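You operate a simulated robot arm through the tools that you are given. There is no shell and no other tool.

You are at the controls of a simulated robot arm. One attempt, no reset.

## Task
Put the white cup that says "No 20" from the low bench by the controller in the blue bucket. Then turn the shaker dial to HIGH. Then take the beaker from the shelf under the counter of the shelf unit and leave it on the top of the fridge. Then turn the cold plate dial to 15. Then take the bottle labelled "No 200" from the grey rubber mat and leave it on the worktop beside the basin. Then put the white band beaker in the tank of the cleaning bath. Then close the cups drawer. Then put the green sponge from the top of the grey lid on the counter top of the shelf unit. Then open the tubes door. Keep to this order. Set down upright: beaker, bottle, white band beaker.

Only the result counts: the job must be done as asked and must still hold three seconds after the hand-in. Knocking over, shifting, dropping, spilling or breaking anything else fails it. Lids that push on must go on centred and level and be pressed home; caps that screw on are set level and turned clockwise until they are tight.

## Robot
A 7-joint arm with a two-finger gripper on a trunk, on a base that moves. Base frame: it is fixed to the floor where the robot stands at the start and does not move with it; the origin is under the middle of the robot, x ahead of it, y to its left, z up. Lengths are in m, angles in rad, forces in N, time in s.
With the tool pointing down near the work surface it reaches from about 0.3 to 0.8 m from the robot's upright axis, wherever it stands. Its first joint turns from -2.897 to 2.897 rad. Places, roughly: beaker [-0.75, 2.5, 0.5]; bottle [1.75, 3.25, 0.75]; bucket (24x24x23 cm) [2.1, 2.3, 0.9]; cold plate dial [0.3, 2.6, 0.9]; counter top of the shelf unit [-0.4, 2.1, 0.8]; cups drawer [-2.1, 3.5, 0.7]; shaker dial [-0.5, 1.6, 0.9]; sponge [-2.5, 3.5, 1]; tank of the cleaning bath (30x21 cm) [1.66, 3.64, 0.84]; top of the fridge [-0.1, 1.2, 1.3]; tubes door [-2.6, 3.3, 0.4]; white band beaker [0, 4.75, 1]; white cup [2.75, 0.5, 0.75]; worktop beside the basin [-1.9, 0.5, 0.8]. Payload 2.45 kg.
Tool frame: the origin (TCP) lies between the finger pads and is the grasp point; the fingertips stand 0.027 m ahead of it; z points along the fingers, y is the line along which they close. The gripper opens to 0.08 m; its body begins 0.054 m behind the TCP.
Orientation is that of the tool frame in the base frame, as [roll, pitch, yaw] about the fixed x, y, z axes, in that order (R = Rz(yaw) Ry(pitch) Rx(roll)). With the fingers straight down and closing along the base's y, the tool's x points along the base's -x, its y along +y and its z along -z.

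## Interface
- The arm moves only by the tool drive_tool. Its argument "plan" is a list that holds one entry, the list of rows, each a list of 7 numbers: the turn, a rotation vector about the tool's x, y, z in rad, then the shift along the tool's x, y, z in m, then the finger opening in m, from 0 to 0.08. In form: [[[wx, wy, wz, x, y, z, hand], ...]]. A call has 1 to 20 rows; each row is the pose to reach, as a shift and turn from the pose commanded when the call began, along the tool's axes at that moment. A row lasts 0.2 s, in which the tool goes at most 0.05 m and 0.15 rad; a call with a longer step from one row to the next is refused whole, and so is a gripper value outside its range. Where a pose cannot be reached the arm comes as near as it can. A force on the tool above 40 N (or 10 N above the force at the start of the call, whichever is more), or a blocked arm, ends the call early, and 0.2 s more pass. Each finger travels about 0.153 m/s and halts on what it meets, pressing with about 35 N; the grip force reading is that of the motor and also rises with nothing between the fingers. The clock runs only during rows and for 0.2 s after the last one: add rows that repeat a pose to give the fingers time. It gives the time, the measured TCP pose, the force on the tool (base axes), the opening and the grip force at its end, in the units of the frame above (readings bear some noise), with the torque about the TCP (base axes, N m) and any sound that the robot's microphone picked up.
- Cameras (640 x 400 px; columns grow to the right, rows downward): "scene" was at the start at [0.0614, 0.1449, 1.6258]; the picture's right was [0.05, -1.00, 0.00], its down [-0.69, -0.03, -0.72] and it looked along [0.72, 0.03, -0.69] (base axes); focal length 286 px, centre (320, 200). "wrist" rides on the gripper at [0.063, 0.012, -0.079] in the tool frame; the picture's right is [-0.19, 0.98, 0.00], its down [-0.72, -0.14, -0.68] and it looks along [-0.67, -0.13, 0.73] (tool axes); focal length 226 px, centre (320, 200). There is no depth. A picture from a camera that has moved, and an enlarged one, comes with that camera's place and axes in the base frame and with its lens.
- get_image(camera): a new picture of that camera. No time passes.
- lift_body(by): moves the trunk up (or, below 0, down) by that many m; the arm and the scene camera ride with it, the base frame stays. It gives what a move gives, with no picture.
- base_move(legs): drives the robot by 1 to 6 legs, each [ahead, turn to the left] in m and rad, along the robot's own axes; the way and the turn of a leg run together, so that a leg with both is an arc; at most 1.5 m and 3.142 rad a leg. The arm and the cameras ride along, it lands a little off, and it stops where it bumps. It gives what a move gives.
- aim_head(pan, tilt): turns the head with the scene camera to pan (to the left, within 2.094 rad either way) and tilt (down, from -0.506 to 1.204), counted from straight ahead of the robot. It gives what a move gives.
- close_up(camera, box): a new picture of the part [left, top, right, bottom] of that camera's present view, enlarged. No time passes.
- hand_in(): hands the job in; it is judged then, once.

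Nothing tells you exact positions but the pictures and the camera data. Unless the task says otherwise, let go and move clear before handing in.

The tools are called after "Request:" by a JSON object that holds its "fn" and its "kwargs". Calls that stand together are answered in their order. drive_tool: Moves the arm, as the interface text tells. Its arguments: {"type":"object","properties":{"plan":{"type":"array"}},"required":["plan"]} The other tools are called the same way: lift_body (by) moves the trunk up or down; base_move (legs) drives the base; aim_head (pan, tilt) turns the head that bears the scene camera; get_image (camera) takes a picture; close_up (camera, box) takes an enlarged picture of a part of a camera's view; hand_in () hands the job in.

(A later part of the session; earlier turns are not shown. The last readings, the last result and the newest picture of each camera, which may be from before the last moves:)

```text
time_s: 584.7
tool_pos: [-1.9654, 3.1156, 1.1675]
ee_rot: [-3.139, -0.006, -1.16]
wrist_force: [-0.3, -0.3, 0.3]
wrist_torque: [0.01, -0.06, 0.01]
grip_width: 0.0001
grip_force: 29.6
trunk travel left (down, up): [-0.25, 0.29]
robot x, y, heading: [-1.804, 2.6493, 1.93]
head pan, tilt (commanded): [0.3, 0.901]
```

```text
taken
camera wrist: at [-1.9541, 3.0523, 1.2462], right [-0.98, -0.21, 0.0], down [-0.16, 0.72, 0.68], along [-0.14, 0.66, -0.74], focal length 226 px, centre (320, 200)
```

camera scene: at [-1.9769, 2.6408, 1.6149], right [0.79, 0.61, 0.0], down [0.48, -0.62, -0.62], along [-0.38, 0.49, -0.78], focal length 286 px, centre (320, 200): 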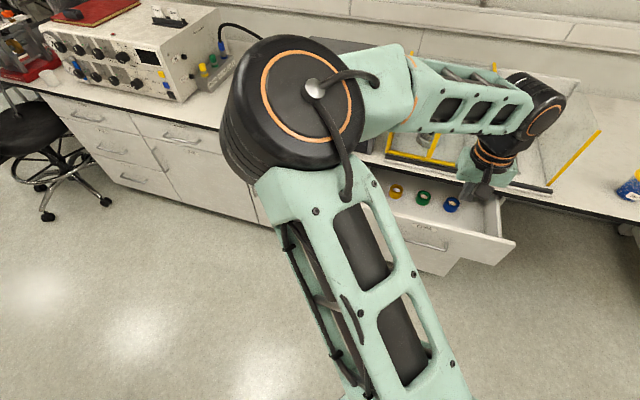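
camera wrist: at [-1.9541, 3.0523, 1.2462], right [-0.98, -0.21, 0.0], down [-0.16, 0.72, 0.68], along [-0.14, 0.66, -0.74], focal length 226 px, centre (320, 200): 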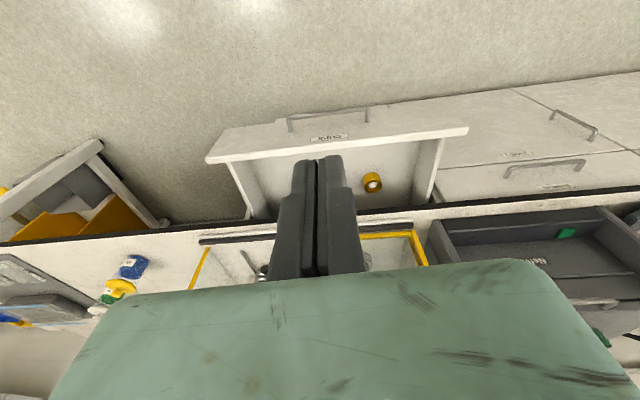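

Request:
{"fn": "drive_tool", "kwargs": {"plan": [[[0, -0.131, 0, -0.005, 0, 0.01, 0.0], [0, -0.262, 0, -0.01, 0, 0.02, 0.0], [0, -0.393, 0, -0.015, 0, 0.03, 0.0], [0, -0.524, 0, -0.02, 0, 0.04, 0.0], [0, -0.655, 0, -0.025, 0, 0.05, 0.0], [0, -0.785, 0, -0.03, 0, 0.06, 0.0], [0, -0.916, 0, -0.035, 0, 0.07, 0.0], [0, -1.047, 0, -0.04, 0, 0.08, 0.0], [0, -1.047, 0, -0.04, 0, 0.08, 0.0]]]}}

Request:
{"fn": "get_image", "kwargs": {"camera": "scene"}}

Request:
{"fn": "get_image", "kwargs": {"camera": "wrist"}}

```text
time_s: 586.7
tool_pos: [-1.9818, 3.1505, 1.0886]
ee_rot: [-3.138, 1.044, -1.157]
wrist_force: [-0.1, 0.1, -0.4]
wrist_torque: [0.03, -0.03, 0.0]
grip_width: 0.0
grip_force: 30.3
trunk travel left (down, up): [-0.25, 0.29]
robot x, y, heading: [-1.8048, 2.645, 1.933]
head pan, tilt (commanded): [0.3, 0.901]
```

```text
taken
camera scene: at [-1.9769, 2.6408, 1.615], right [0.79, 0.61, 0.0], down [0.48, -0.62, -0.62], along [-0.38, 0.49, -0.78], focal length 286 px, centre (320, 200)
```

scene: 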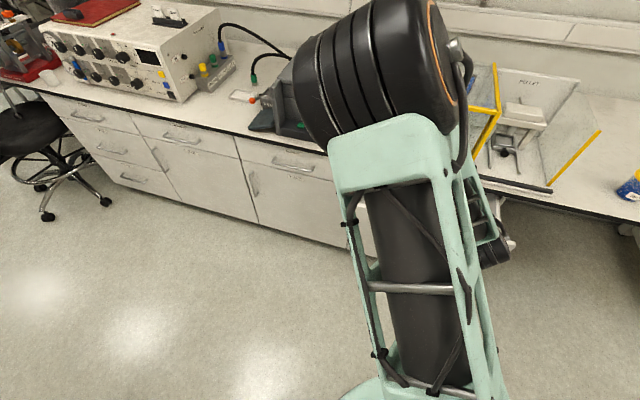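

```text
taken
camera wrist: at [-1.955, 3.0547, 1.0719], right [-0.94, -0.3, 0.17], down [0.22, -0.15, 0.96], along [-0.27, 0.94, 0.21], focal length 226 px, centre (320, 200)
```

wrist: 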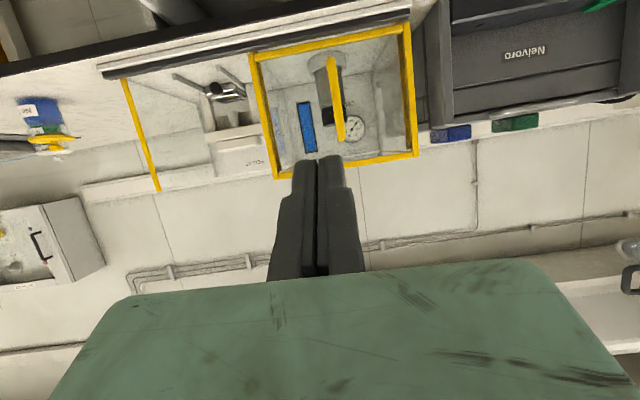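

Pitched fine. Now I lower the tool in front of the drawer face.

Request:
{"fn": "drive_tool", "kwargs": {"plan": [[[0, 0, 0, 0.033, 0, 0.0192, 0.0], [0, 0, 0, 0.066, 0, 0.0384, 0.0], [0, 0, 0, 0.099, 0, 0.0577, 0.0], [0, 0, 0, 0.132, 0, 0.0769, 0.0], [0, 0, 0, 0.165, 0, 0.0961, 0.0], [0, 0, 0, 0.198, 0, 0.1153, 0.0], [0, 0, 0, 0.231, 0, 0.1346, 0.0], [0, 0, 0, 0.264, 0, 0.1538, 0.0], [0, 0, 0, 0.2973, 0, 0.173, 0.0], [0, 0, 0, 0.2973, 0, 0.173, 0.0]]]}}

Request:
{"fn": "get_image", "kwargs": {"camera": "scene"}}

Request:
{"fn": "get_image", "kwargs": {"camera": "wrist"}}

```text
time_s: 588.9
tool_pos: [-1.9805, 3.1506, 0.7428]
ee_rot: [-3.141, 1.043, -1.161]
wrist_force: [0.3, -0.8, 0.3]
wrist_torque: [-0.03, 0.02, 0.04]
grip_width: 0.0
grip_force: 30.1
trunk travel left (down, up): [-0.25, 0.29]
robot x, y, heading: [-1.8086, 2.6502, 1.932]
head pan, tilt (commanded): [0.3, 0.901]
```

```text
taken
camera scene: at [-1.9768, 2.6411, 1.615], right [0.79, 0.61, 0.0], down [0.48, -0.62, -0.62], along [-0.38, 0.49, -0.78], focal length 286 px, centre (320, 200)
```

scene: 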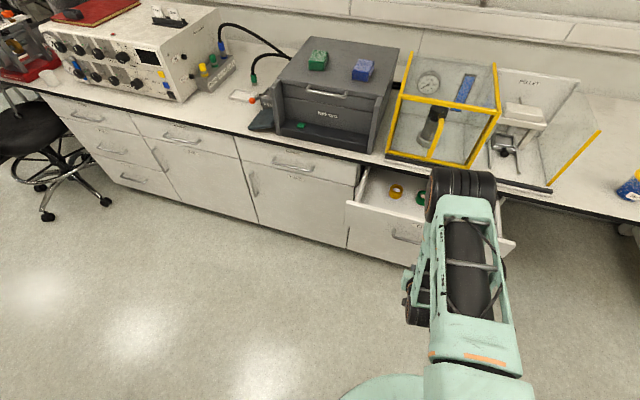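

```text
taken
camera wrist: at [-1.9527, 3.0541, 0.7277], right [-0.94, -0.3, 0.17], down [0.22, -0.15, 0.96], along [-0.27, 0.94, 0.21], focal length 226 px, centre (320, 200)
```

wrist: 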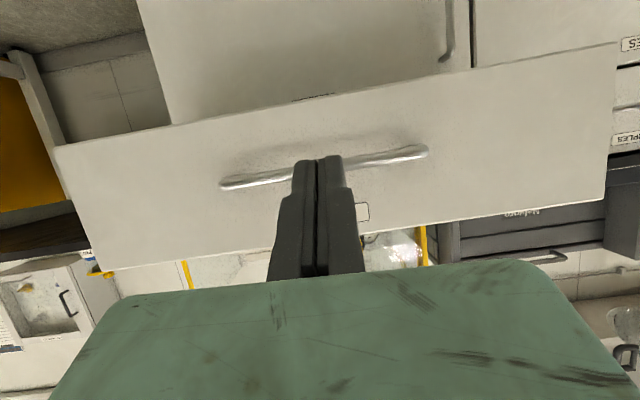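

The drawer face actually spans z≈0.70–0.82 with its handle at ~0.75. I raise to z≈0.785 (between handle and top edge) and advance to the face.

Request:
{"fn": "drive_tool", "kwargs": {"plan": [[[0, 0, 0, -0.024, 0, -0.014, 0.0], [0, 0, 0, -0.0475, 0, -0.0277, 0.0], [0, 0, 0, -0.0626, 0, -0.0018, 0.0], [0, 0, 0, -0.0777, 0, 0.0242, 0.0], [0, 0, 0, -0.0928, 0, 0.0501, 0.0], [0, 0, 0, -0.0928, 0, 0.0501, 0.0]]]}}

Request:
{"fn": "get_image", "kwargs": {"camera": "wrist"}}

Request:
{"fn": "close_up", "kwargs": {"camera": "scene", "box": [330, 150, 530, 280]}}

```text
time_s: 590.3
tool_pos: [-2.0164, 3.2334, 0.7989]
ee_rot: [-3.14, 1.043, -1.158]
wrist_force: [0.3, -0.3, -0.2]
wrist_torque: [0.01, 0.01, -0.03]
grip_width: 0.0
grip_force: 29.3
trunk travel left (down, up): [-0.25, 0.29]
robot x, y, heading: [-1.8053, 2.6495, 1.937]
head pan, tilt (commanded): [0.3, 0.901]
```

```text
taken
camera wrist: at [-1.9893, 3.137, 0.7825], right [-0.94, -0.3, 0.17], down [0.22, -0.15, 0.96], along [-0.27, 0.94, 0.21], focal length 226 px, centre (320, 200)
```

wrist: 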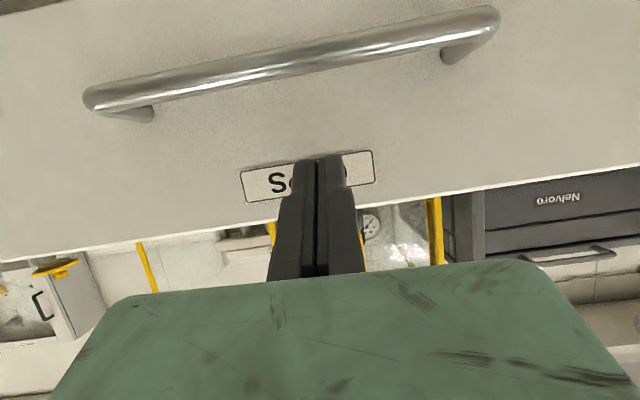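

```text
3.08 times, centred on (430, 215) of scene
camera zoom: at [-1.9768, 2.641, 1.6149], right [0.79, 0.61, 0.0], down [0.48, -0.62, -0.62], along [-0.38, 0.49, -0.78], focal length 879 px, centre (-18, 154)
```

zoom: 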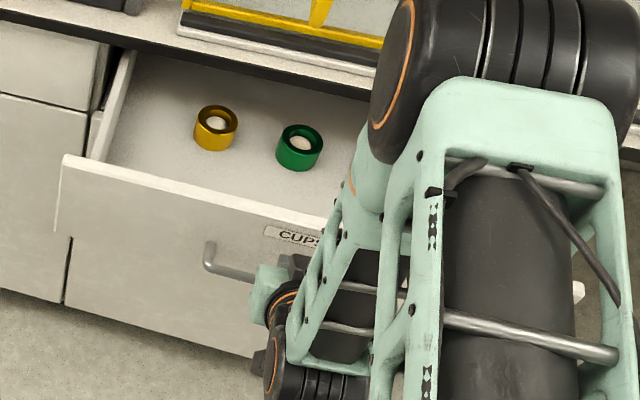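

The fingertips are at the label, just short of the face. I push the drawer in slowly.

Request:
{"fn": "drive_tool", "kwargs": {"plan": [[[0, 0, 0, -0.006, 0, 0.0104, 0.0], [0, 0, 0, -0.0121, 0, 0.0207, 0.0], [0, 0, 0, -0.0181, 0, 0.0311, 0.0], [0, 0, 0, -0.0241, 0, 0.0415, 0.0], [0, 0, 0, -0.0302, 0, 0.0519, 0.0], [0, 0, 0, -0.0362, 0, 0.0622, 0.0], [0, 0, 0, -0.0423, 0, 0.0726, 0.0], [0, 0, 0, -0.0483, 0, 0.083, 0.0], [0, 0, 0, -0.0543, 0, 0.0933, 0.0], [0, 0, 0, -0.0604, 0, 0.1037, 0.0], [0, 0, 0, -0.0664, 0, 0.1141, 0.0], [0, 0, 0, -0.0724, 0, 0.1245, 0.0], [0, 0, 0, -0.0785, 0, 0.1348, 0.0], [0, 0, 0, -0.0845, 0, 0.1452, 0.0]]]}}

Request:
{"fn": "get_image", "kwargs": {"camera": "wrist"}}

Request:
{"fn": "get_image", "kwargs": {"camera": "scene"}}

```text
time_s: 593.3
tool_pos: [-2.0857, 3.3865, 0.7983]
ee_rot: [-3.14, 1.041, -1.156]
wrist_force: [-0.5, 0.1, 0.3]
wrist_torque: [-0.01, 0.0, -0.02]
grip_width: 0.0
grip_force: 29.6
trunk travel left (down, up): [-0.25, 0.29]
robot x, y, heading: [-1.8066, 2.6499, 1.929]
head pan, tilt (commanded): [0.3, 0.901]
```

```text
taken
camera wrist: at [-2.0589, 3.2908, 0.7815], right [-0.94, -0.3, 0.17], down [0.22, -0.15, 0.96], along [-0.27, 0.94, 0.21], focal length 226 px, centre (320, 200)
```

wrist: 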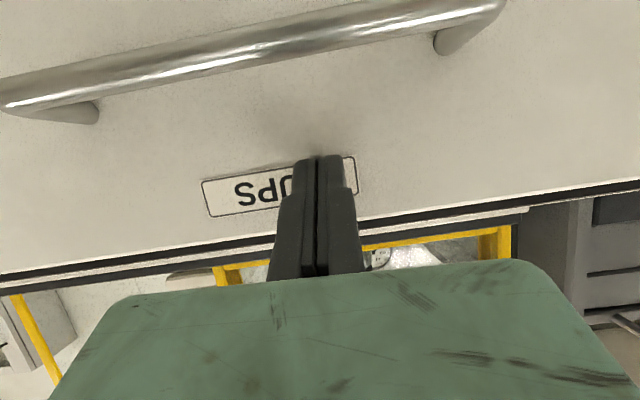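

```text
taken
camera scene: at [-1.977, 2.6412, 1.6149], right [0.79, 0.61, 0.0], down [0.48, -0.62, -0.62], along [-0.38, 0.49, -0.78], focal length 286 px, centre (320, 200)
```

scene: 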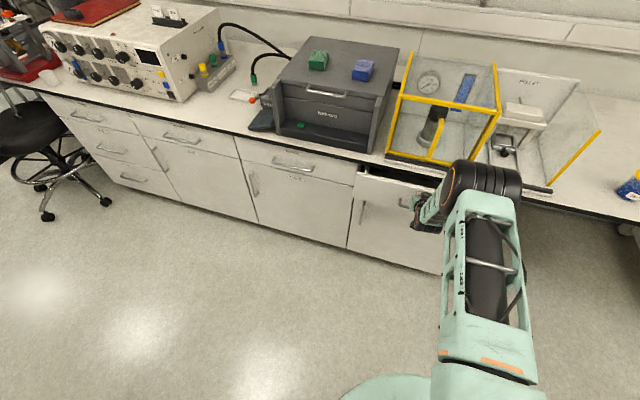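

Nearly closed. I push the last few centimetres until it stops.

Request:
{"fn": "drive_tool", "kwargs": {"plan": [[[0, 0, 0, -0.004, 0, 0.0069, 0.0], [0, 0, 0, -0.008, 0, 0.0138, 0.0], [0, 0, 0, -0.0121, 0, 0.0207, 0.0], [0, 0, 0, -0.0161, 0, 0.0277, 0.0], [0, 0, 0, -0.0201, 0, 0.0346, 0.0], [0, 0, 0, -0.0241, 0, 0.0415, 0.0], [0, 0, 0, -0.0282, 0, 0.0484, 0.0], [0, 0, 0, -0.0322, 0, 0.0553, 0.0]]]}}

Request:
{"fn": "get_image", "kwargs": {"camera": "wrist"}}

Request:
{"fn": "get_image", "kwargs": {"camera": "scene"}}

```text
time_s: 595.1
tool_pos: [-2.109, 3.4457, 0.7981]
ee_rot: [-3.139, 1.042, -1.159]
wrist_force: [0.8, 0.9, -0.5]
wrist_torque: [0.01, 0.02, -0.01]
grip_width: 0.0002
grip_force: 29.6
trunk travel left (down, up): [-0.25, 0.29]
robot x, y, heading: [-1.8048, 2.6494, 1.939]
head pan, tilt (commanded): [0.3, 0.901]
```

```text
taken
camera wrist: at [-2.0826, 3.3491, 0.782], right [-0.94, -0.3, 0.17], down [0.22, -0.15, 0.96], along [-0.27, 0.94, 0.21], focal length 226 px, centre (320, 200)
```

wrist: 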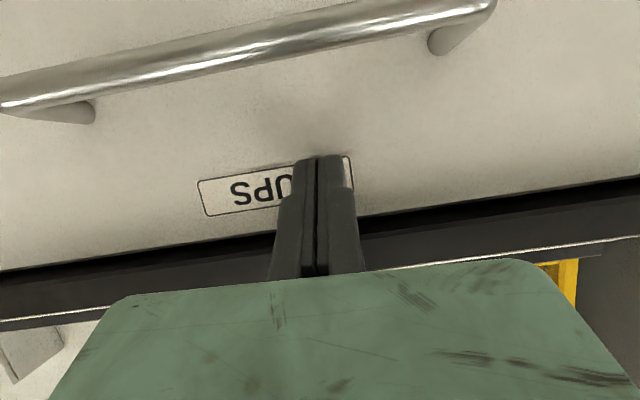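

```text
taken
camera scene: at [-1.9767, 2.641, 1.6149], right [0.79, 0.61, 0.0], down [0.48, -0.62, -0.62], along [-0.38, 0.49, -0.78], focal length 286 px, centre (320, 200)
```

scene: 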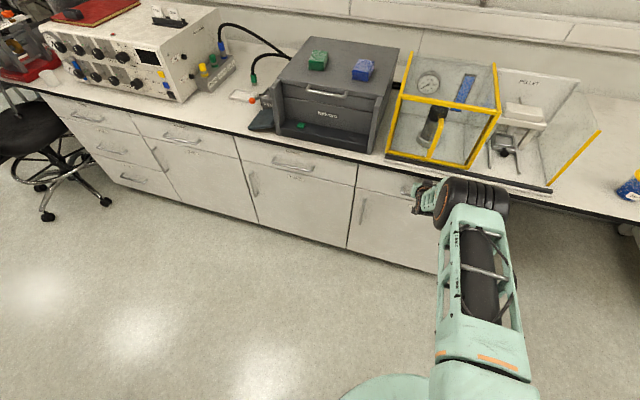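

Request:
{"fn": "close_up", "kwargs": {"camera": "scene", "box": [320, 140, 470, 240]}}

Request:
{"fn": "drive_tool", "kwargs": {"plan": [[[0, 0, 0, -0.0025, 0, 0.0043, 0.0], [0, 0, 0, -0.005, 0, 0.0086, 0.0], [0, 0, 0, -0.0075, 0, 0.013, 0.0], [0, 0, 0, -0.0101, 0, 0.0173, 0.0], [0, 0, 0, -0.0126, 0, 0.0216, 0.0]]]}}

Request:
{"fn": "close_up", "kwargs": {"camera": "scene", "box": [320, 140, 470, 240]}}

```text
4.00 times, centred on (395, 190) of scene
camera zoom: at [-1.9767, 2.641, 1.6149], right [0.79, 0.61, 0.0], down [0.48, -0.62, -0.62], along [-0.38, 0.49, -0.78], focal length 1142 px, centre (20, 240)
```

zoom: 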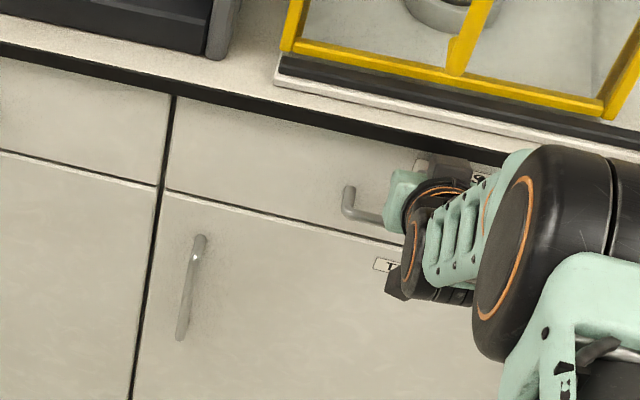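

```text
time_s: 595.7
tool_pos: [-2.1111, 3.4474, 0.7955]
ee_rot: [-3.139, 1.034, -1.159]
wrist_force: [10.2, -22.9, 12.0]
wrist_torque: [0.15, 0.04, -0.11]
grip_width: 0.0001
grip_force: 29.7
trunk travel left (down, up): [-0.25, 0.29]
robot x, y, heading: [-1.8068, 2.6458, 1.934]
head pan, tilt (commanded): [0.3, 0.901]
stopped in row 2: the force on the tool passed its limit at 46 N (the readings are from after the stop); the commanded pose is now the measured one
```

```text
4.00 times, centred on (395, 190) of scene
camera zoom: at [-1.9749, 2.6361, 1.6152], right [0.79, 0.62, 0.0], down [0.48, -0.62, -0.62], along [-0.38, 0.49, -0.78], focal length 1142 px, centre (20, 240)
```

zoom: 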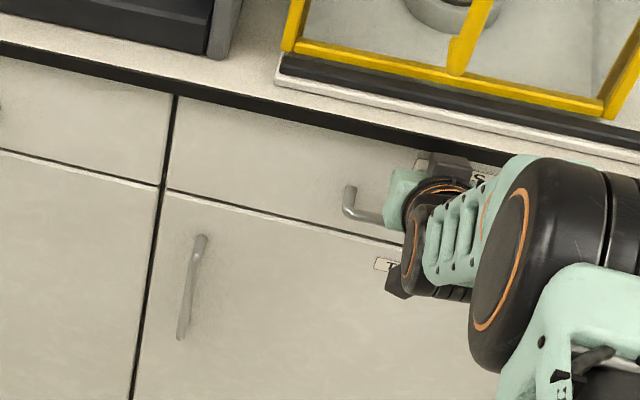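

The drawer is fully closed (hard stop, flush with its neighbours). I back the tool off, raise it and straighten it.

Request:
{"fn": "drive_tool", "kwargs": {"plan": [[[0, 0, 0, 0.02, 0, -0.0346, 0.0], [0, 0, 0, 0.04, 0, -0.0691, 0.0], [0, 0, 0, 0.06, 0, -0.1037, 0.0], [0, 0, 0, 0.07, 0, -0.1383, 0.0], [0, 0, 0, 0.06, 0, -0.18, 0.0], [0, 0, 0, 0.03, 0, -0.215, 0.0], [0, 0, 0, -0.005, 0, -0.24, 0.0], [0, 0, 0, -0.04, 0, -0.26, 0.0], [0, 0, 0, -0.075, 0, -0.28, 0.0], [0, 0, 0, -0.11, 0, -0.3, 0.0], [0, 0, 0, -0.145, 0, -0.32, 0.0], [0, 0, 0, -0.18, 0, -0.34, 0.0], [0, 0, 0, -0.215, 0, -0.36, 0.0], [0, 0, 0, -0.215, 0, -0.36, 0.0]]]}}

Request:
{"fn": "get_image", "kwargs": {"camera": "scene"}}

```text
time_s: 598.7
tool_pos: [-2.0331, 3.2673, 1.1628]
ee_rot: [-3.141, 1.034, -1.16]
wrist_force: [1.1, 0.2, -0.8]
wrist_torque: [-0.02, -0.03, 0.0]
grip_width: 0.0
grip_force: 29.8
trunk travel left (down, up): [-0.25, 0.29]
robot x, y, heading: [-1.8035, 2.6457, 1.932]
head pan, tilt (commanded): [0.3, 0.901]
```

```text
taken
camera scene: at [-1.9766, 2.6403, 1.6149], right [0.79, 0.62, 0.0], down [0.48, -0.62, -0.62], along [-0.38, 0.49, -0.78], focal length 286 px, centre (320, 200)
```

scene: 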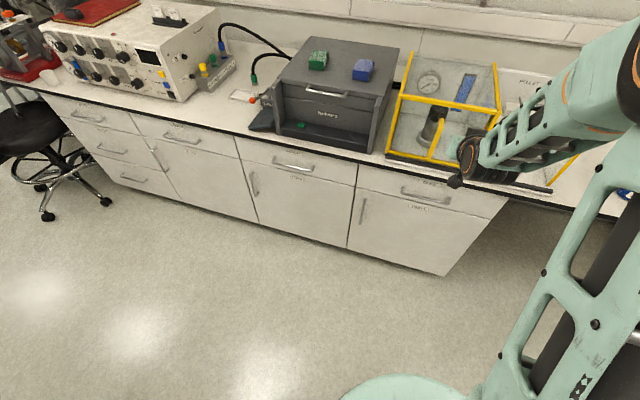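

Request:
{"fn": "drive_tool", "kwargs": {"plan": [[[0, 0.13, 0, 0, 0, 0, 0.02], [0, 0.26, 0, 0, 0, 0, 0.04], [0, 0.39, 0, 0, 0, 0, 0.06], [0, 0.52, 0, 0, 0, 0, 0.08], [0, 0.65, 0, 0, 0, 0, 0.08], [0, 0.78, 0, 0, 0, 0, 0.08], [0, 0.91, 0, 0, 0, 0, 0.08], [0, 1.034, 0, 0, 0, 0, 0.08], [0, 1.034, 0, 0, 0, 0, 0.08]]]}}

Request:
{"fn": "close_up", "kwargs": {"camera": "scene", "box": [230, 130, 470, 280]}}

Request:
{"fn": "close_up", "kwargs": {"camera": "scene", "box": [270, 30, 410, 120]}}

```text
time_s: 600.7
tool_pos: [-2.0317, 3.2675, 1.1642]
ee_rot: [3.14, -0.001, -1.159]
wrist_force: [-1.2, 0.3, -0.2]
wrist_torque: [0.0, -0.01, -0.01]
grip_width: 0.08
grip_force: 0.1
trunk travel left (down, up): [-0.25, 0.29]
robot x, y, heading: [-1.8054, 2.6453, 1.934]
head pan, tilt (commanded): [0.3, 0.901]
```

```text
2.67 times, centred on (350, 205) of scene
camera zoom: at [-1.9764, 2.6401, 1.615], right [0.79, 0.62, 0.0], down [0.48, -0.62, -0.62], along [-0.38, 0.49, -0.78], focal length 762 px, centre (240, 187)
```

zoom: 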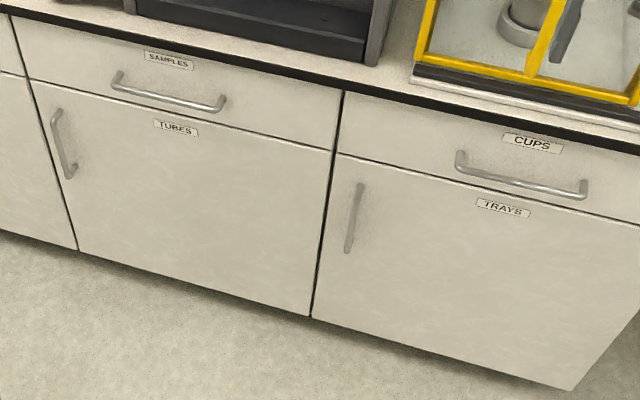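

```text
4.44 times, centred on (340, 75) of scene
camera zoom: at [-1.9764, 2.6401, 1.615], right [0.79, 0.62, 0.0], down [0.48, -0.62, -0.62], along [-0.38, 0.49, -0.78], focal length 1269 px, centre (231, 756)
```

zoom: 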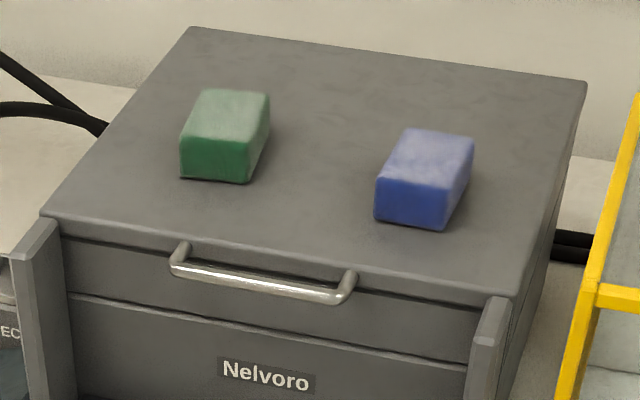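

Drawer closed, and I note the TUBES door with its handle on the left side. For the green sponge I raise and retract the arm, then move in front of the grey lid.

Request:
{"fn": "drive_tool", "kwargs": {"plan": [[[0, 0, 0, 0.02, 0, -0.03, 0.08], [0, 0, 0, 0.05, 0, -0.06, 0.08], [0, 0, 0, 0.08, 0, -0.09, 0.08], [0, 0, 0, 0.11, 0, -0.12, 0.08], [0, 0, 0, 0.13, 0, -0.14, 0.08], [0, 0, 0, 0.13, 0, -0.14, 0.08]]]}}

Request:
{"fn": "base_move", "kwargs": {"legs": [[0, 0.95], [0.5, 0], [0, -0.95]]}}

Request:
{"fn": "aim_head", "kwargs": {"pan": 0.2, "tilt": 0.7}}

Request:
{"fn": "get_image", "kwargs": {"camera": "scene"}}

Request:
{"fn": "get_image", "kwargs": {"camera": "wrist"}}

```text
time_s: 602.1
tool_pos: [-1.9809, 3.1469, 1.3044]
ee_rot: [-3.141, 0.001, -1.157]
wrist_force: [0.4, 0.3, -0.6]
wrist_torque: [0.0, 0.0, 0.01]
grip_width: 0.08
grip_force: 0.0
trunk travel left (down, up): [-0.25, 0.29]
robot x, y, heading: [-1.804, 2.6479, 1.931]
head pan, tilt (commanded): [0.3, 0.901]
```

```text
time_s: 610.0
tool_pos: [-2.4708, 3.2711, 1.3035]
ee_rot: [-3.142, -0.001, -1.152]
wrist_force: [0.1, 0.2, -0.6]
wrist_torque: [0.02, 0.05, 0.03]
grip_width: 0.0799
grip_force: 0.1
trunk travel left (down, up): [-0.25, 0.29]
robot x, y, heading: [-2.2945, 2.7719, 1.935]
head pan, tilt (commanded): [0.3, 0.901]
```

```text
time_s: 610.8
tool_pos: [-2.4708, 3.2714, 1.3037]
ee_rot: [-3.141, 0.0, -1.153]
wrist_force: [-0.1, -0.1, -0.5]
wrist_torque: [0.0, 0.03, 0.0]
grip_width: 0.0802
grip_force: 0.0
trunk travel left (down, up): [-0.25, 0.29]
robot x, y, heading: [-2.2945, 2.774, 1.94]
head pan, tilt (commanded): [0.201, 0.7]
```

```text
taken
camera scene: at [-2.4627, 2.7781, 1.6311], right [0.84, 0.54, 0.0], down [0.35, -0.54, -0.76], along [-0.41, 0.64, -0.64], focal length 286 px, centre (320, 200)
```

scene: 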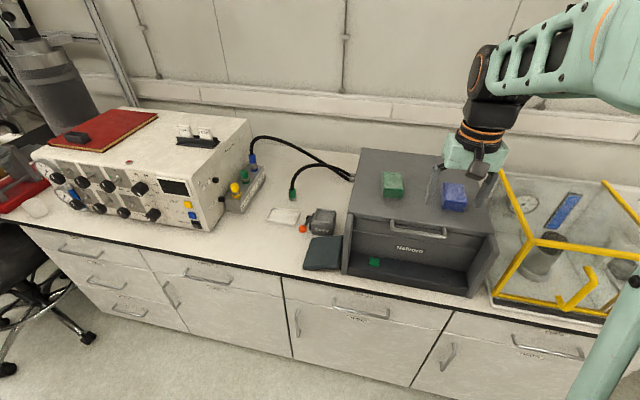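

```text
taken
camera wrist: at [-2.4581, 3.2092, 1.3819], right [-0.98, -0.22, 0.0], down [-0.16, 0.71, 0.68], along [-0.15, 0.66, -0.73], focal length 226 px, centre (320, 200)
```

wrist: 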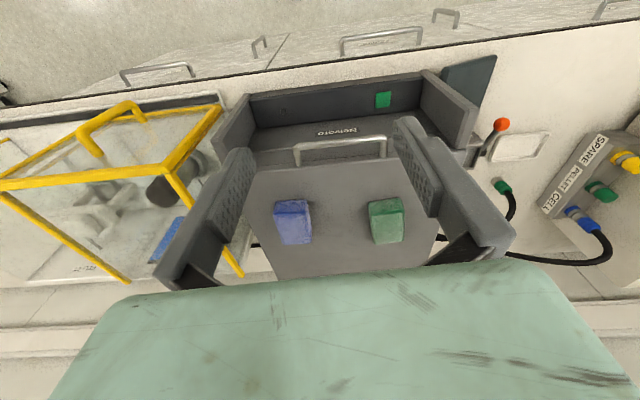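

Request:
{"fn": "close_up", "kwargs": {"camera": "wrist", "box": [260, 170, 430, 270]}}

Request:
{"fn": "close_up", "kwargs": {"camera": "scene", "box": [350, 150, 510, 250]}}

```text
3.76 times, centred on (345, 220) of wrist
camera zoom: at [-2.4581, 3.2092, 1.3819], right [-0.98, -0.22, 0.0], down [-0.16, 0.71, 0.68], along [-0.15, 0.66, -0.73], focal length 851 px, centre (226, 125)
```

zoom: 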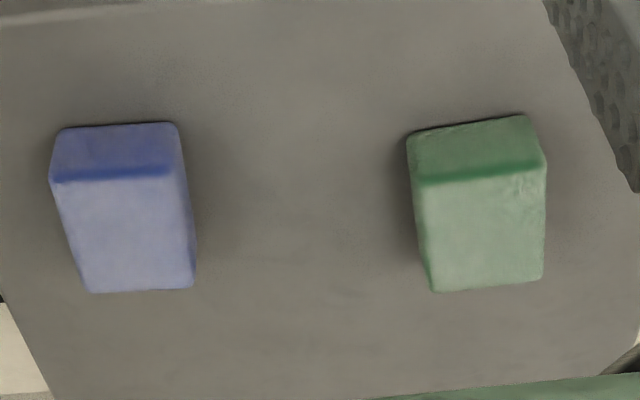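

```text
4.00 times, centred on (430, 200) of scene
camera zoom: at [-2.4627, 2.7781, 1.6311], right [0.84, 0.54, 0.0], down [0.35, -0.54, -0.76], along [-0.41, 0.64, -0.64], focal length 1142 px, centre (-120, 200)
```

zoom: 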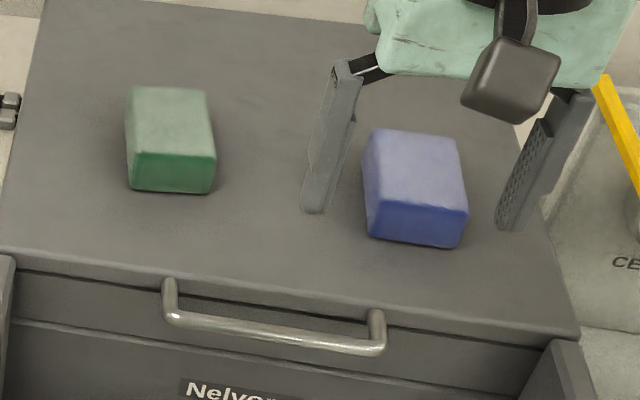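

The green sponge's top centre is at (−2.659, 3.500, 1.107), about 6 cm wide. I move a bit closer and over it.

Request:
{"fn": "base_move", "kwargs": {"legs": [[0.1, 0]]}}

Request:
{"fn": "get_image", "kwargs": {"camera": "wrist"}}

```text
time_s: 611.9
tool_pos: [-2.5068, 3.3653, 1.3019]
ee_rot: [-3.141, -0.002, -1.15]
wrist_force: [-0.7, 0.3, -0.2]
wrist_torque: [-0.04, 0.03, 0.0]
grip_width: 0.08
grip_force: 0.1
trunk travel left (down, up): [-0.25, 0.29]
robot x, y, heading: [-2.3287, 2.8651, 1.939]
head pan, tilt (commanded): [0.201, 0.7]
```

```text
taken
camera wrist: at [-2.4944, 3.3019, 1.3811], right [-0.97, -0.22, 0.0], down [-0.16, 0.71, 0.68], along [-0.15, 0.66, -0.73], focal length 226 px, centre (320, 200)
```

wrist: 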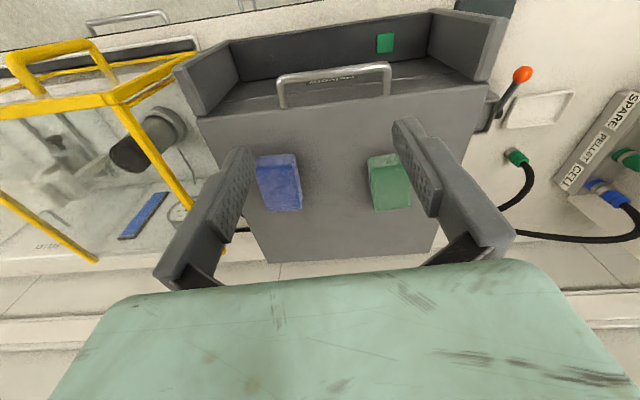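

Request:
{"fn": "drive_tool", "kwargs": {"plan": [[[0, 0, 0, -0.037, 0.017, 0, 0.08], [0, 0, 0, -0.074, 0.034, 0.01, 0.08], [0, 0, 0, -0.111, 0.05, 0.03, 0.08], [0, 0, 0, -0.148, 0.067, 0.06, 0.08], [0, 0, 0, -0.1851, 0.0839, 0.09, 0.08], [0, 0, 0, -0.1851, 0.0839, 0.11, 0.08], [0, 0, 0, -0.1851, 0.0839, 0.11, 0.08]]]}}

Request:
{"fn": "get_image", "kwargs": {"camera": "wrist"}}

Request:
{"fn": "close_up", "kwargs": {"camera": "scene", "box": [340, 130, 500, 250]}}

```text
refused: row 4 steps farther than a row can; nothing moved
```

```text
taken
camera wrist: at [-2.4944, 3.3019, 1.3811], right [-0.97, -0.22, 0.0], down [-0.16, 0.71, 0.68], along [-0.15, 0.66, -0.73], focal length 226 px, centre (320, 200)
```

wrist: 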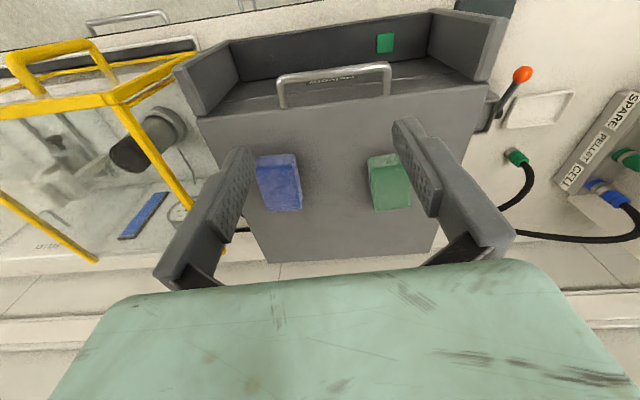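

```text
3.33 times, centred on (420, 190) of scene
camera zoom: at [-2.4987, 2.8711, 1.631], right [0.84, 0.54, 0.0], down [0.35, -0.54, -0.76], along [-0.41, 0.64, -0.65], focal length 952 px, centre (-13, 233)
```

zoom: 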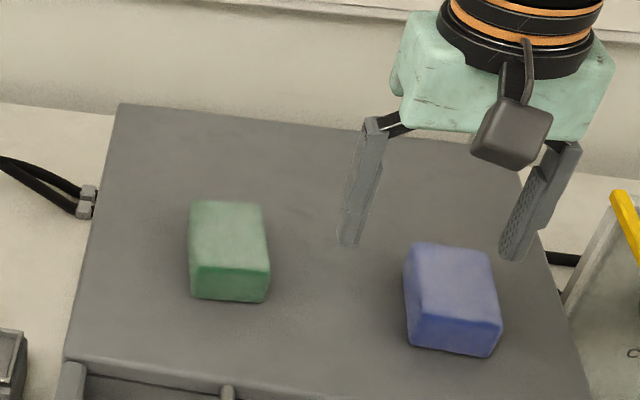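

One row was too long a step; I resend with smaller steps.

Request:
{"fn": "drive_tool", "kwargs": {"plan": [[[0, 0, 0, -0.03, 0.014, 0, 0.08], [0, 0, 0, -0.06, 0.028, 0, 0.08], [0, 0, 0, -0.09, 0.042, 0.01, 0.08], [0, 0, 0, -0.12, 0.056, 0.02, 0.08], [0, 0, 0, -0.15, 0.07, 0.04, 0.08], [0, 0, 0, -0.175, 0.08, 0.06, 0.08], [0, 0, 0, -0.1851, 0.0839, 0.09, 0.08], [0, 0, 0, -0.1851, 0.0839, 0.11, 0.08], [0, 0, 0, -0.1851, 0.0839, 0.11, 0.08]]]}}

Request:
{"fn": "get_image", "kwargs": {"camera": "wrist"}}

Request:
{"fn": "close_up", "kwargs": {"camera": "scene", "box": [340, 130, 500, 250]}}

```text
time_s: 613.9
tool_pos: [-2.6581, 3.499, 1.1925]
ee_rot: [3.14, -0.001, -1.152]
wrist_force: [0.5, 0.4, -0.5]
wrist_torque: [0.02, 0.03, -0.02]
grip_width: 0.08
grip_force: 0.1
trunk travel left (down, up): [-0.25, 0.29]
robot x, y, heading: [-2.3267, 2.8647, 1.944]
head pan, tilt (commanded): [0.201, 0.7]
```

```text
taken
camera wrist: at [-2.645, 3.4359, 1.2713], right [-0.97, -0.22, 0.0], down [-0.16, 0.71, 0.68], along [-0.15, 0.66, -0.73], focal length 226 px, centre (320, 200)
```

wrist: 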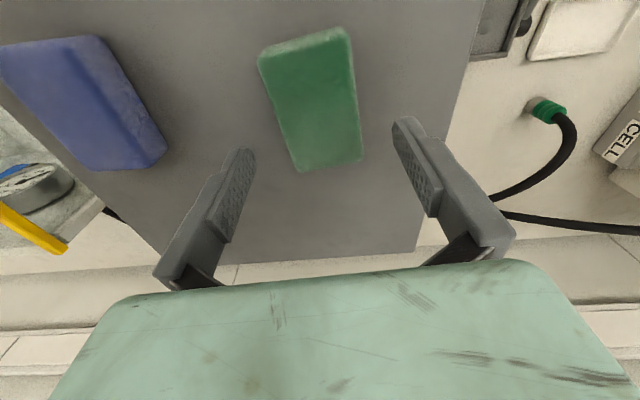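

```text
3.33 times, centred on (420, 190) of scene
camera zoom: at [-2.4981, 2.8695, 1.6311], right [0.84, 0.54, 0.0], down [0.35, -0.54, -0.76], along [-0.41, 0.64, -0.64], focal length 952 px, centre (-13, 233)
```

zoom: 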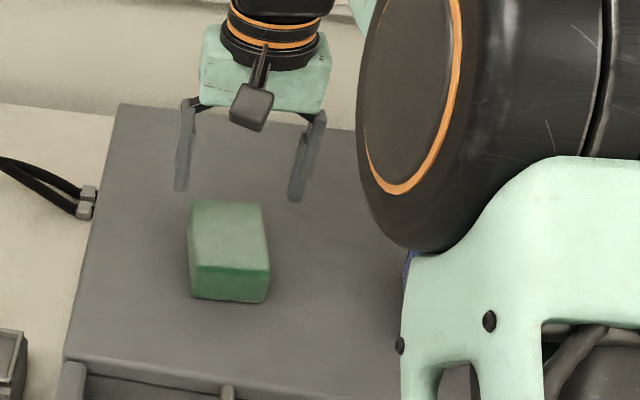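

Centred on the green sponge. I descend and grip it.

Request:
{"fn": "drive_tool", "kwargs": {"plan": [[[0, 0, 0, 0.002, -0.002, 0.02, 0.08], [0, 0, 0, 0.002, -0.002, 0.045, 0.08], [0, 0, 0, 0.002, -0.002, 0.07, 0.08], [0, 0, 0, 0.002, -0.002, 0.085, 0.08], [0, 0, 0, 0.002, -0.002, 0.088, 0.08], [0, 0, 0, 0.002, -0.002, 0.088, 0.065], [0, 0, 0, 0.002, -0.002, 0.088, 0.05], [0, 0, 0, 0.002, -0.002, 0.088, 0.04], [0, 0, 0, 0.002, -0.002, 0.088, 0.04]]]}}

Request:
{"fn": "get_image", "kwargs": {"camera": "wrist"}}

```text
time_s: 615.9
tool_pos: [-2.6553, 3.498, 1.1055]
ee_rot: [-3.141, 0.0, -1.151]
wrist_force: [0.0, 0.0, -0.3]
wrist_torque: [-0.03, -0.03, 0.01]
grip_width: 0.0609
grip_force: 35.1
trunk travel left (down, up): [-0.25, 0.29]
robot x, y, heading: [-2.3263, 2.866, 1.944]
head pan, tilt (commanded): [0.201, 0.7]
```

```text
taken
camera wrist: at [-2.6435, 3.4353, 1.184], right [-0.97, -0.22, 0.0], down [-0.16, 0.71, 0.68], along [-0.15, 0.66, -0.73], focal length 226 px, centre (320, 200)
```

wrist: 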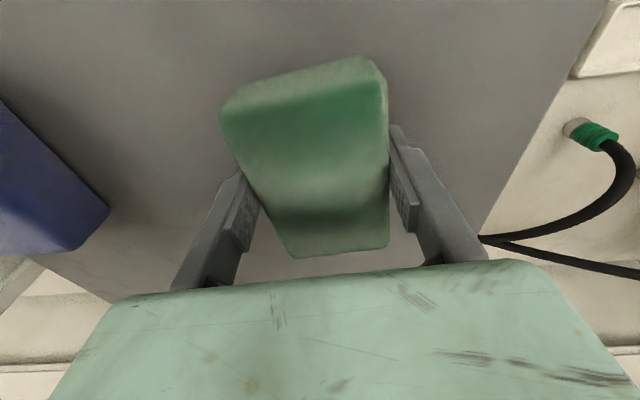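

Gripped at 61 mm. I lift, retract, and drive to the shelf unit's counter.

Request:
{"fn": "drive_tool", "kwargs": {"plan": [[[0, 0, 0, 0, 0, -0.02, 0.04], [0, 0, 0, 0, 0, -0.05, 0.04], [0, 0, 0, 0, 0, -0.09, 0.04], [0, 0, 0, 0, 0, -0.13, 0.04], [0, 0, 0, 0, 0, -0.17, 0.04], [0, 0, 0, 0.03, 0, -0.2, 0.04], [0, 0, 0, 0.07, 0, -0.2, 0.04], [0, 0, 0, 0.11, 0, -0.2, 0.04], [0, 0, 0, 0.15, 0, -0.2, 0.04], [0, 0, 0, 0.19, -0.02, -0.2, 0.04], [0, 0, 0, 0.22, -0.04, -0.2, 0.04], [0, 0, 0, 0.22, -0.04, -0.2, 0.04]]]}}

Request:
{"fn": "get_image", "kwargs": {"camera": "wrist"}}

Request:
{"fn": "get_image", "kwargs": {"camera": "scene"}}

```text
time_s: 618.5
tool_pos: [-2.5292, 3.312, 1.3011]
ee_rot: [-3.139, -0.003, -1.153]
wrist_force: [0.5, -0.9, -0.2]
wrist_torque: [-0.02, 0.02, 0.01]
grip_width: 0.0606
grip_force: 34.6
trunk travel left (down, up): [-0.25, 0.29]
robot x, y, heading: [-2.3281, 2.8676, 1.938]
head pan, tilt (commanded): [0.201, 0.7]
```

```text
taken
camera wrist: at [-2.5167, 3.2489, 1.38], right [-0.98, -0.22, 0.0], down [-0.16, 0.72, 0.68], along [-0.15, 0.66, -0.73], focal length 226 px, centre (320, 200)
```

wrist: 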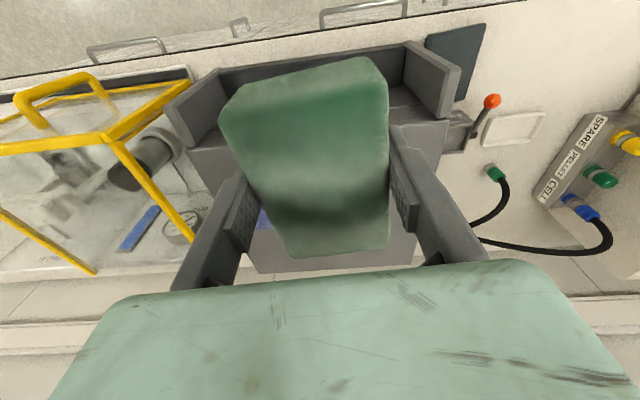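

```text
taken
camera scene: at [-2.4955, 2.8722, 1.634], right [0.87, 0.5, 0.0], down [0.31, -0.53, -0.79], along [-0.39, 0.68, -0.62], focal length 286 px, centre (320, 200)
```

scene: 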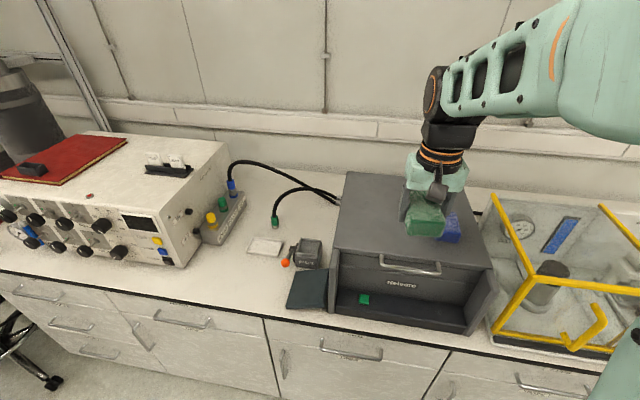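

Request:
{"fn": "base_move", "kwargs": {"legs": [[-0.25, 0], [0, -2.43], [0.95, 0], [0, 0.85]]}}

Request:
{"fn": "aim_head", "kwargs": {"pan": -0.3, "tilt": 0.75}}

Request:
{"fn": "get_image", "kwargs": {"camera": "scene"}}

Request:
{"fn": "get_image", "kwargs": {"camera": "wrist"}}

```text
time_s: 620.4
tool_pos: [-2.4664, 3.1531, 1.2994]
ee_rot: [-3.14, -0.008, -1.154]
wrist_force: [-0.3, -0.4, -0.3]
wrist_torque: [-0.02, 0.0, -0.01]
grip_width: 0.0605
grip_force: 35.5
trunk travel left (down, up): [-0.25, 0.29]
robot x, y, heading: [-2.265, 2.7086, 1.93]
head pan, tilt (commanded): [0.201, 0.7]
stopped in leg 1: the robot was blocked; the commanded pose is now the measured one
```

```text
time_s: 621.4
tool_pos: [-2.4668, 3.153, 1.3009]
ee_rot: [-3.14, -0.004, -1.156]
wrist_force: [0.4, -1.1, 0.3]
wrist_torque: [0.06, -0.01, 0.02]
grip_width: 0.0608
grip_force: 35.0
trunk travel left (down, up): [-0.25, 0.29]
robot x, y, heading: [-2.2656, 2.7048, 1.933]
head pan, tilt (commanded): [-0.3, 0.75]
```

```text
taken
camera scene: at [-2.3961, 2.7233, 1.6269], right [1.0, 0.06, 0.0], down [0.04, -0.68, -0.73], along [-0.04, 0.73, -0.68], focal length 286 px, centre (320, 200)
```

scene: 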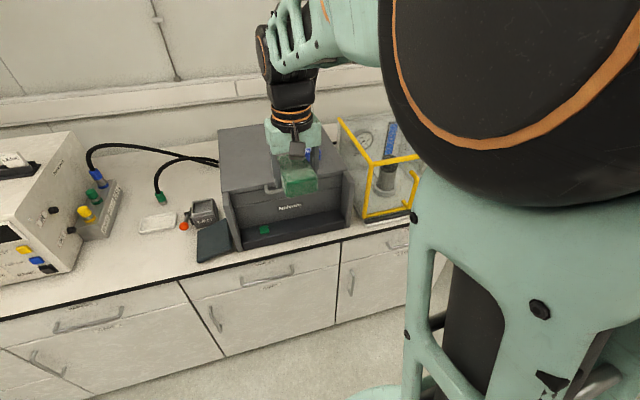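

```text
taken
camera wrist: at [-2.4543, 3.0909, 1.3799], right [-0.98, -0.22, 0.0], down [-0.16, 0.72, 0.68], along [-0.15, 0.66, -0.74], focal length 226 px, centre (320, 200)
```

wrist: 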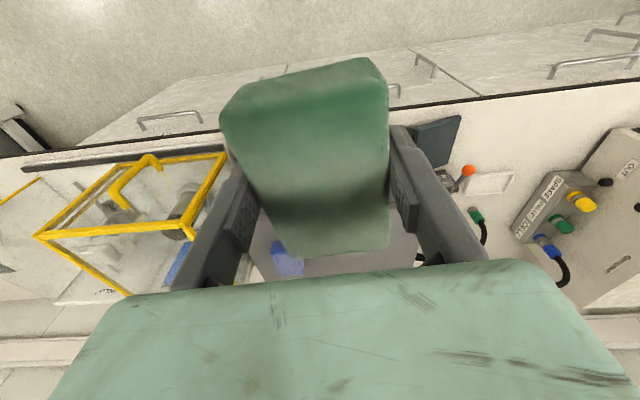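

The rear met the dry-waste bin. I ease forward and take a route that keeps the rear clear of the bin and cabinets.

Request:
{"fn": "base_move", "kwargs": {"legs": [[0.07, 0], [0, -1.93], [0.75, 0], [0, -1.22], [0.6, 0], [0, 1.571]]}}

Request:
{"fn": "aim_head", "kwargs": {"pan": 0.1, "tilt": 0.7}}

Request:
{"fn": "get_image", "kwargs": {"camera": "scene"}}

Request:
{"fn": "get_image", "kwargs": {"camera": "wrist"}}

```text
time_s: 640.7
tool_pos: [-0.8778, 2.4155, 1.3004]
ee_rot: [-3.139, -0.005, -2.739]
wrist_force: [0.2, 0.1, 0.4]
wrist_torque: [-0.04, 0.01, -0.01]
grip_width: 0.0605
grip_force: 35.4
trunk travel left (down, up): [-0.25, 0.29]
robot x, y, heading: [-1.3268, 2.2192, 0.351]
head pan, tilt (commanded): [-0.3, 0.75]
```

```text
time_s: 641.6
tool_pos: [-0.8777, 2.4138, 1.3011]
ee_rot: [-3.14, -0.007, -2.738]
wrist_force: [0.8, 1.2, -0.1]
wrist_torque: [0.0, 0.0, 0.04]
grip_width: 0.0606
grip_force: 35.2
trunk travel left (down, up): [-0.25, 0.29]
robot x, y, heading: [-1.3252, 2.2163, 0.351]
head pan, tilt (commanded): [0.099, 0.7]
```

```text
taken
camera scene: at [-1.3165, 2.3821, 1.6311], right [0.43, -0.9, 0.0], down [-0.58, -0.28, -0.76], along [0.69, 0.33, -0.64], focal length 286 px, centre (320, 200)
```

scene: 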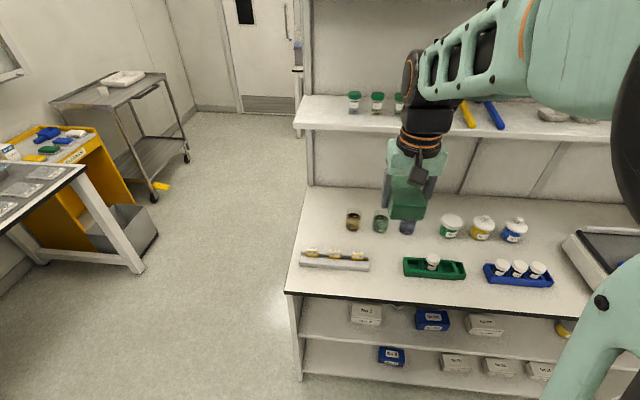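

```text
taken
camera wrist: at [-0.9417, 2.4025, 1.3798], right [-0.21, 0.98, 0.0], down [0.72, 0.15, 0.68], along [0.66, 0.14, -0.74], focal length 226 px, centre (320, 200)
```

wrist: 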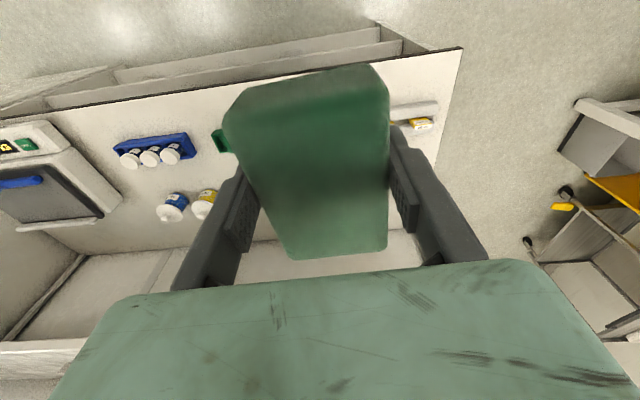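

Request:
{"fn": "close_up", "kwargs": {"camera": "scene", "box": [280, 180, 600, 310]}}

```text
2.00 times, centred on (440, 245) of scene
camera zoom: at [-1.3165, 2.3821, 1.6311], right [0.43, -0.9, 0.0], down [-0.58, -0.28, -0.76], along [0.69, 0.33, -0.64], focal length 571 px, centre (80, 110)
```

zoom: 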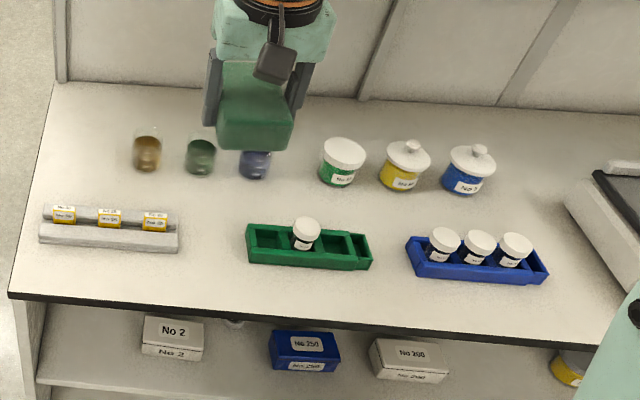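

I plan to set the sponge at about (−0.585, 2.457), in the free patch between the sample strip, the green rack and the beakers. I move closer and bring the sponge above it.

Request:
{"fn": "base_move", "kwargs": {"legs": [[0.08, 0]]}}

Request:
{"fn": "drive_tool", "kwargs": {"plan": [[[0, 0, 0, -0.03, -0.011, 0.02, 0.04], [0, 0, 0, -0.06, -0.022, 0.05, 0.04], [0, 0, 0, -0.09, -0.033, 0.08, 0.04], [0, 0, 0, -0.12, -0.044, 0.11, 0.04], [0, 0, 0, -0.15, -0.055, 0.14, 0.04], [0, 0, 0, -0.18, -0.064, 0.17, 0.04], [0, 0, 0, -0.2064, -0.0706, 0.2, 0.04], [0, 0, 0, -0.2064, -0.0706, 0.23, 0.04], [0, 0, 0, -0.2064, -0.0706, 0.23, 0.04]]]}}

Request:
{"fn": "get_image", "kwargs": {"camera": "wrist"}}

Request:
{"fn": "get_image", "kwargs": {"camera": "scene"}}

```text
time_s: 642.7
tool_pos: [-0.8036, 2.4399, 1.3013]
ee_rot: [3.14, -0.008, -2.739]
wrist_force: [0.8, -0.2, -1.2]
wrist_torque: [-0.03, 0.0, -0.04]
grip_width: 0.0609
grip_force: 34.7
trunk travel left (down, up): [-0.25, 0.29]
robot x, y, heading: [-1.2523, 2.244, 0.343]
head pan, tilt (commanded): [0.099, 0.7]
```

```text
time_s: 644.7
tool_pos: [-0.5871, 2.4562, 1.0698]
ee_rot: [-3.14, -0.006, -2.74]
wrist_force: [-0.7, 0.0, -0.4]
wrist_torque: [-0.03, -0.01, 0.05]
grip_width: 0.0607
grip_force: 35.3
trunk travel left (down, up): [-0.25, 0.29]
robot x, y, heading: [-1.2521, 2.2484, 0.348]
head pan, tilt (commanded): [0.099, 0.7]
```

```text
taken
camera wrist: at [-0.651, 2.4443, 1.1493], right [-0.21, 0.98, 0.0], down [0.72, 0.15, 0.68], along [0.66, 0.14, -0.74], focal length 226 px, centre (320, 200)
```

wrist: 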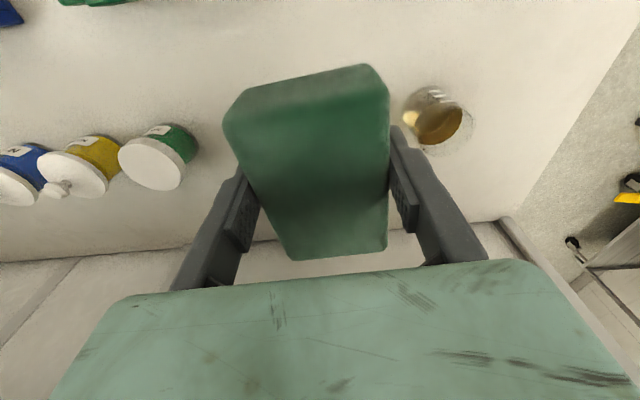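

```text
taken
camera scene: at [-1.2441, 2.4085, 1.6311], right [0.43, -0.9, 0.0], down [-0.58, -0.28, -0.76], along [0.69, 0.33, -0.64], focal length 286 px, centre (320, 200)
```

scene: 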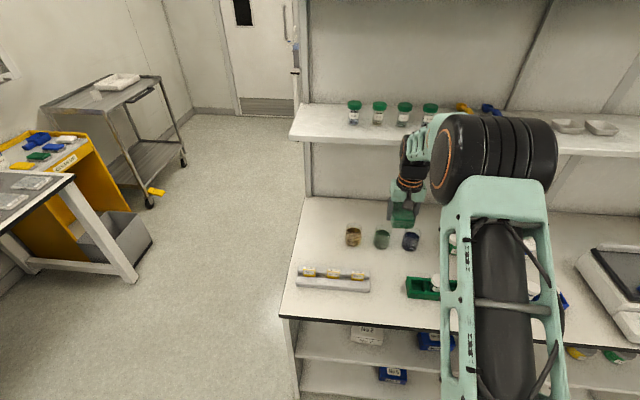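

The landing spot is right; I shift 1.5 cm toward me for clearance and lower the sponge.

Request:
{"fn": "drive_tool", "kwargs": {"plan": [[[0, 0, 0, 0.015, 0, 0.02, 0.04], [0, 0, 0, 0.015, 0, 0.05, 0.04], [0, 0, 0, 0.015, 0, 0.08, 0.04], [0, 0, 0, 0.015, 0, 0.11, 0.04], [0, 0, 0, 0.015, 0, 0.14, 0.04], [0, 0, 0, 0.015, 0, 0.165, 0.04], [0, 0, 0, 0.015, 0, 0.185, 0.04], [0, 0, 0, 0.015, 0, 0.185, 0.04]]]}}

Request:
{"fn": "get_image", "kwargs": {"camera": "wrist"}}

Request:
{"fn": "get_image", "kwargs": {"camera": "scene"}}

```text
time_s: 646.5
tool_pos: [-0.6028, 2.4509, 0.884]
ee_rot: [-3.139, -0.006, -2.738]
wrist_force: [-1.0, 0.0, -0.8]
wrist_torque: [-0.01, 0.04, -0.02]
grip_width: 0.0609
grip_force: 35.6
trunk travel left (down, up): [-0.25, 0.29]
robot x, y, heading: [-1.2507, 2.2444, 0.343]
head pan, tilt (commanded): [0.099, 0.7]
```

```text
taken
camera wrist: at [-0.6669, 2.4385, 0.9631], right [-0.21, 0.98, 0.0], down [0.72, 0.15, 0.68], along [0.66, 0.14, -0.74], focal length 226 px, centre (320, 200)
```

wrist: 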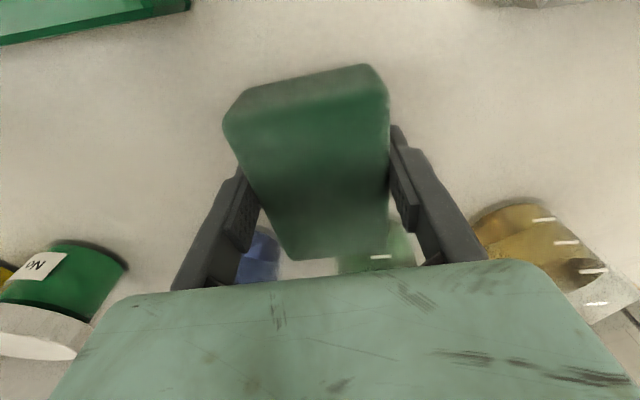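

```text
taken
camera scene: at [-1.2438, 2.4085, 1.6311], right [0.43, -0.9, 0.0], down [-0.58, -0.28, -0.76], along [0.69, 0.33, -0.64], focal length 286 px, centre (320, 200)
```

scene: 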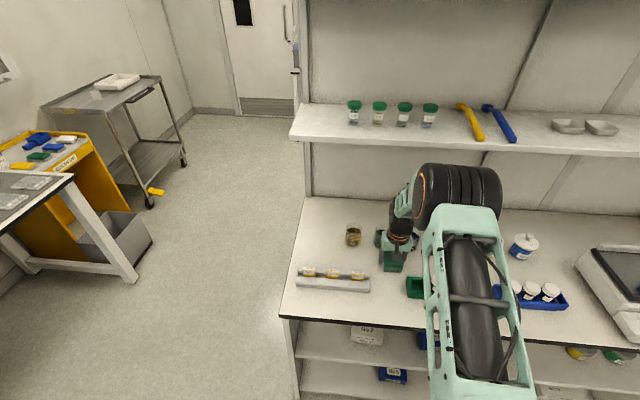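

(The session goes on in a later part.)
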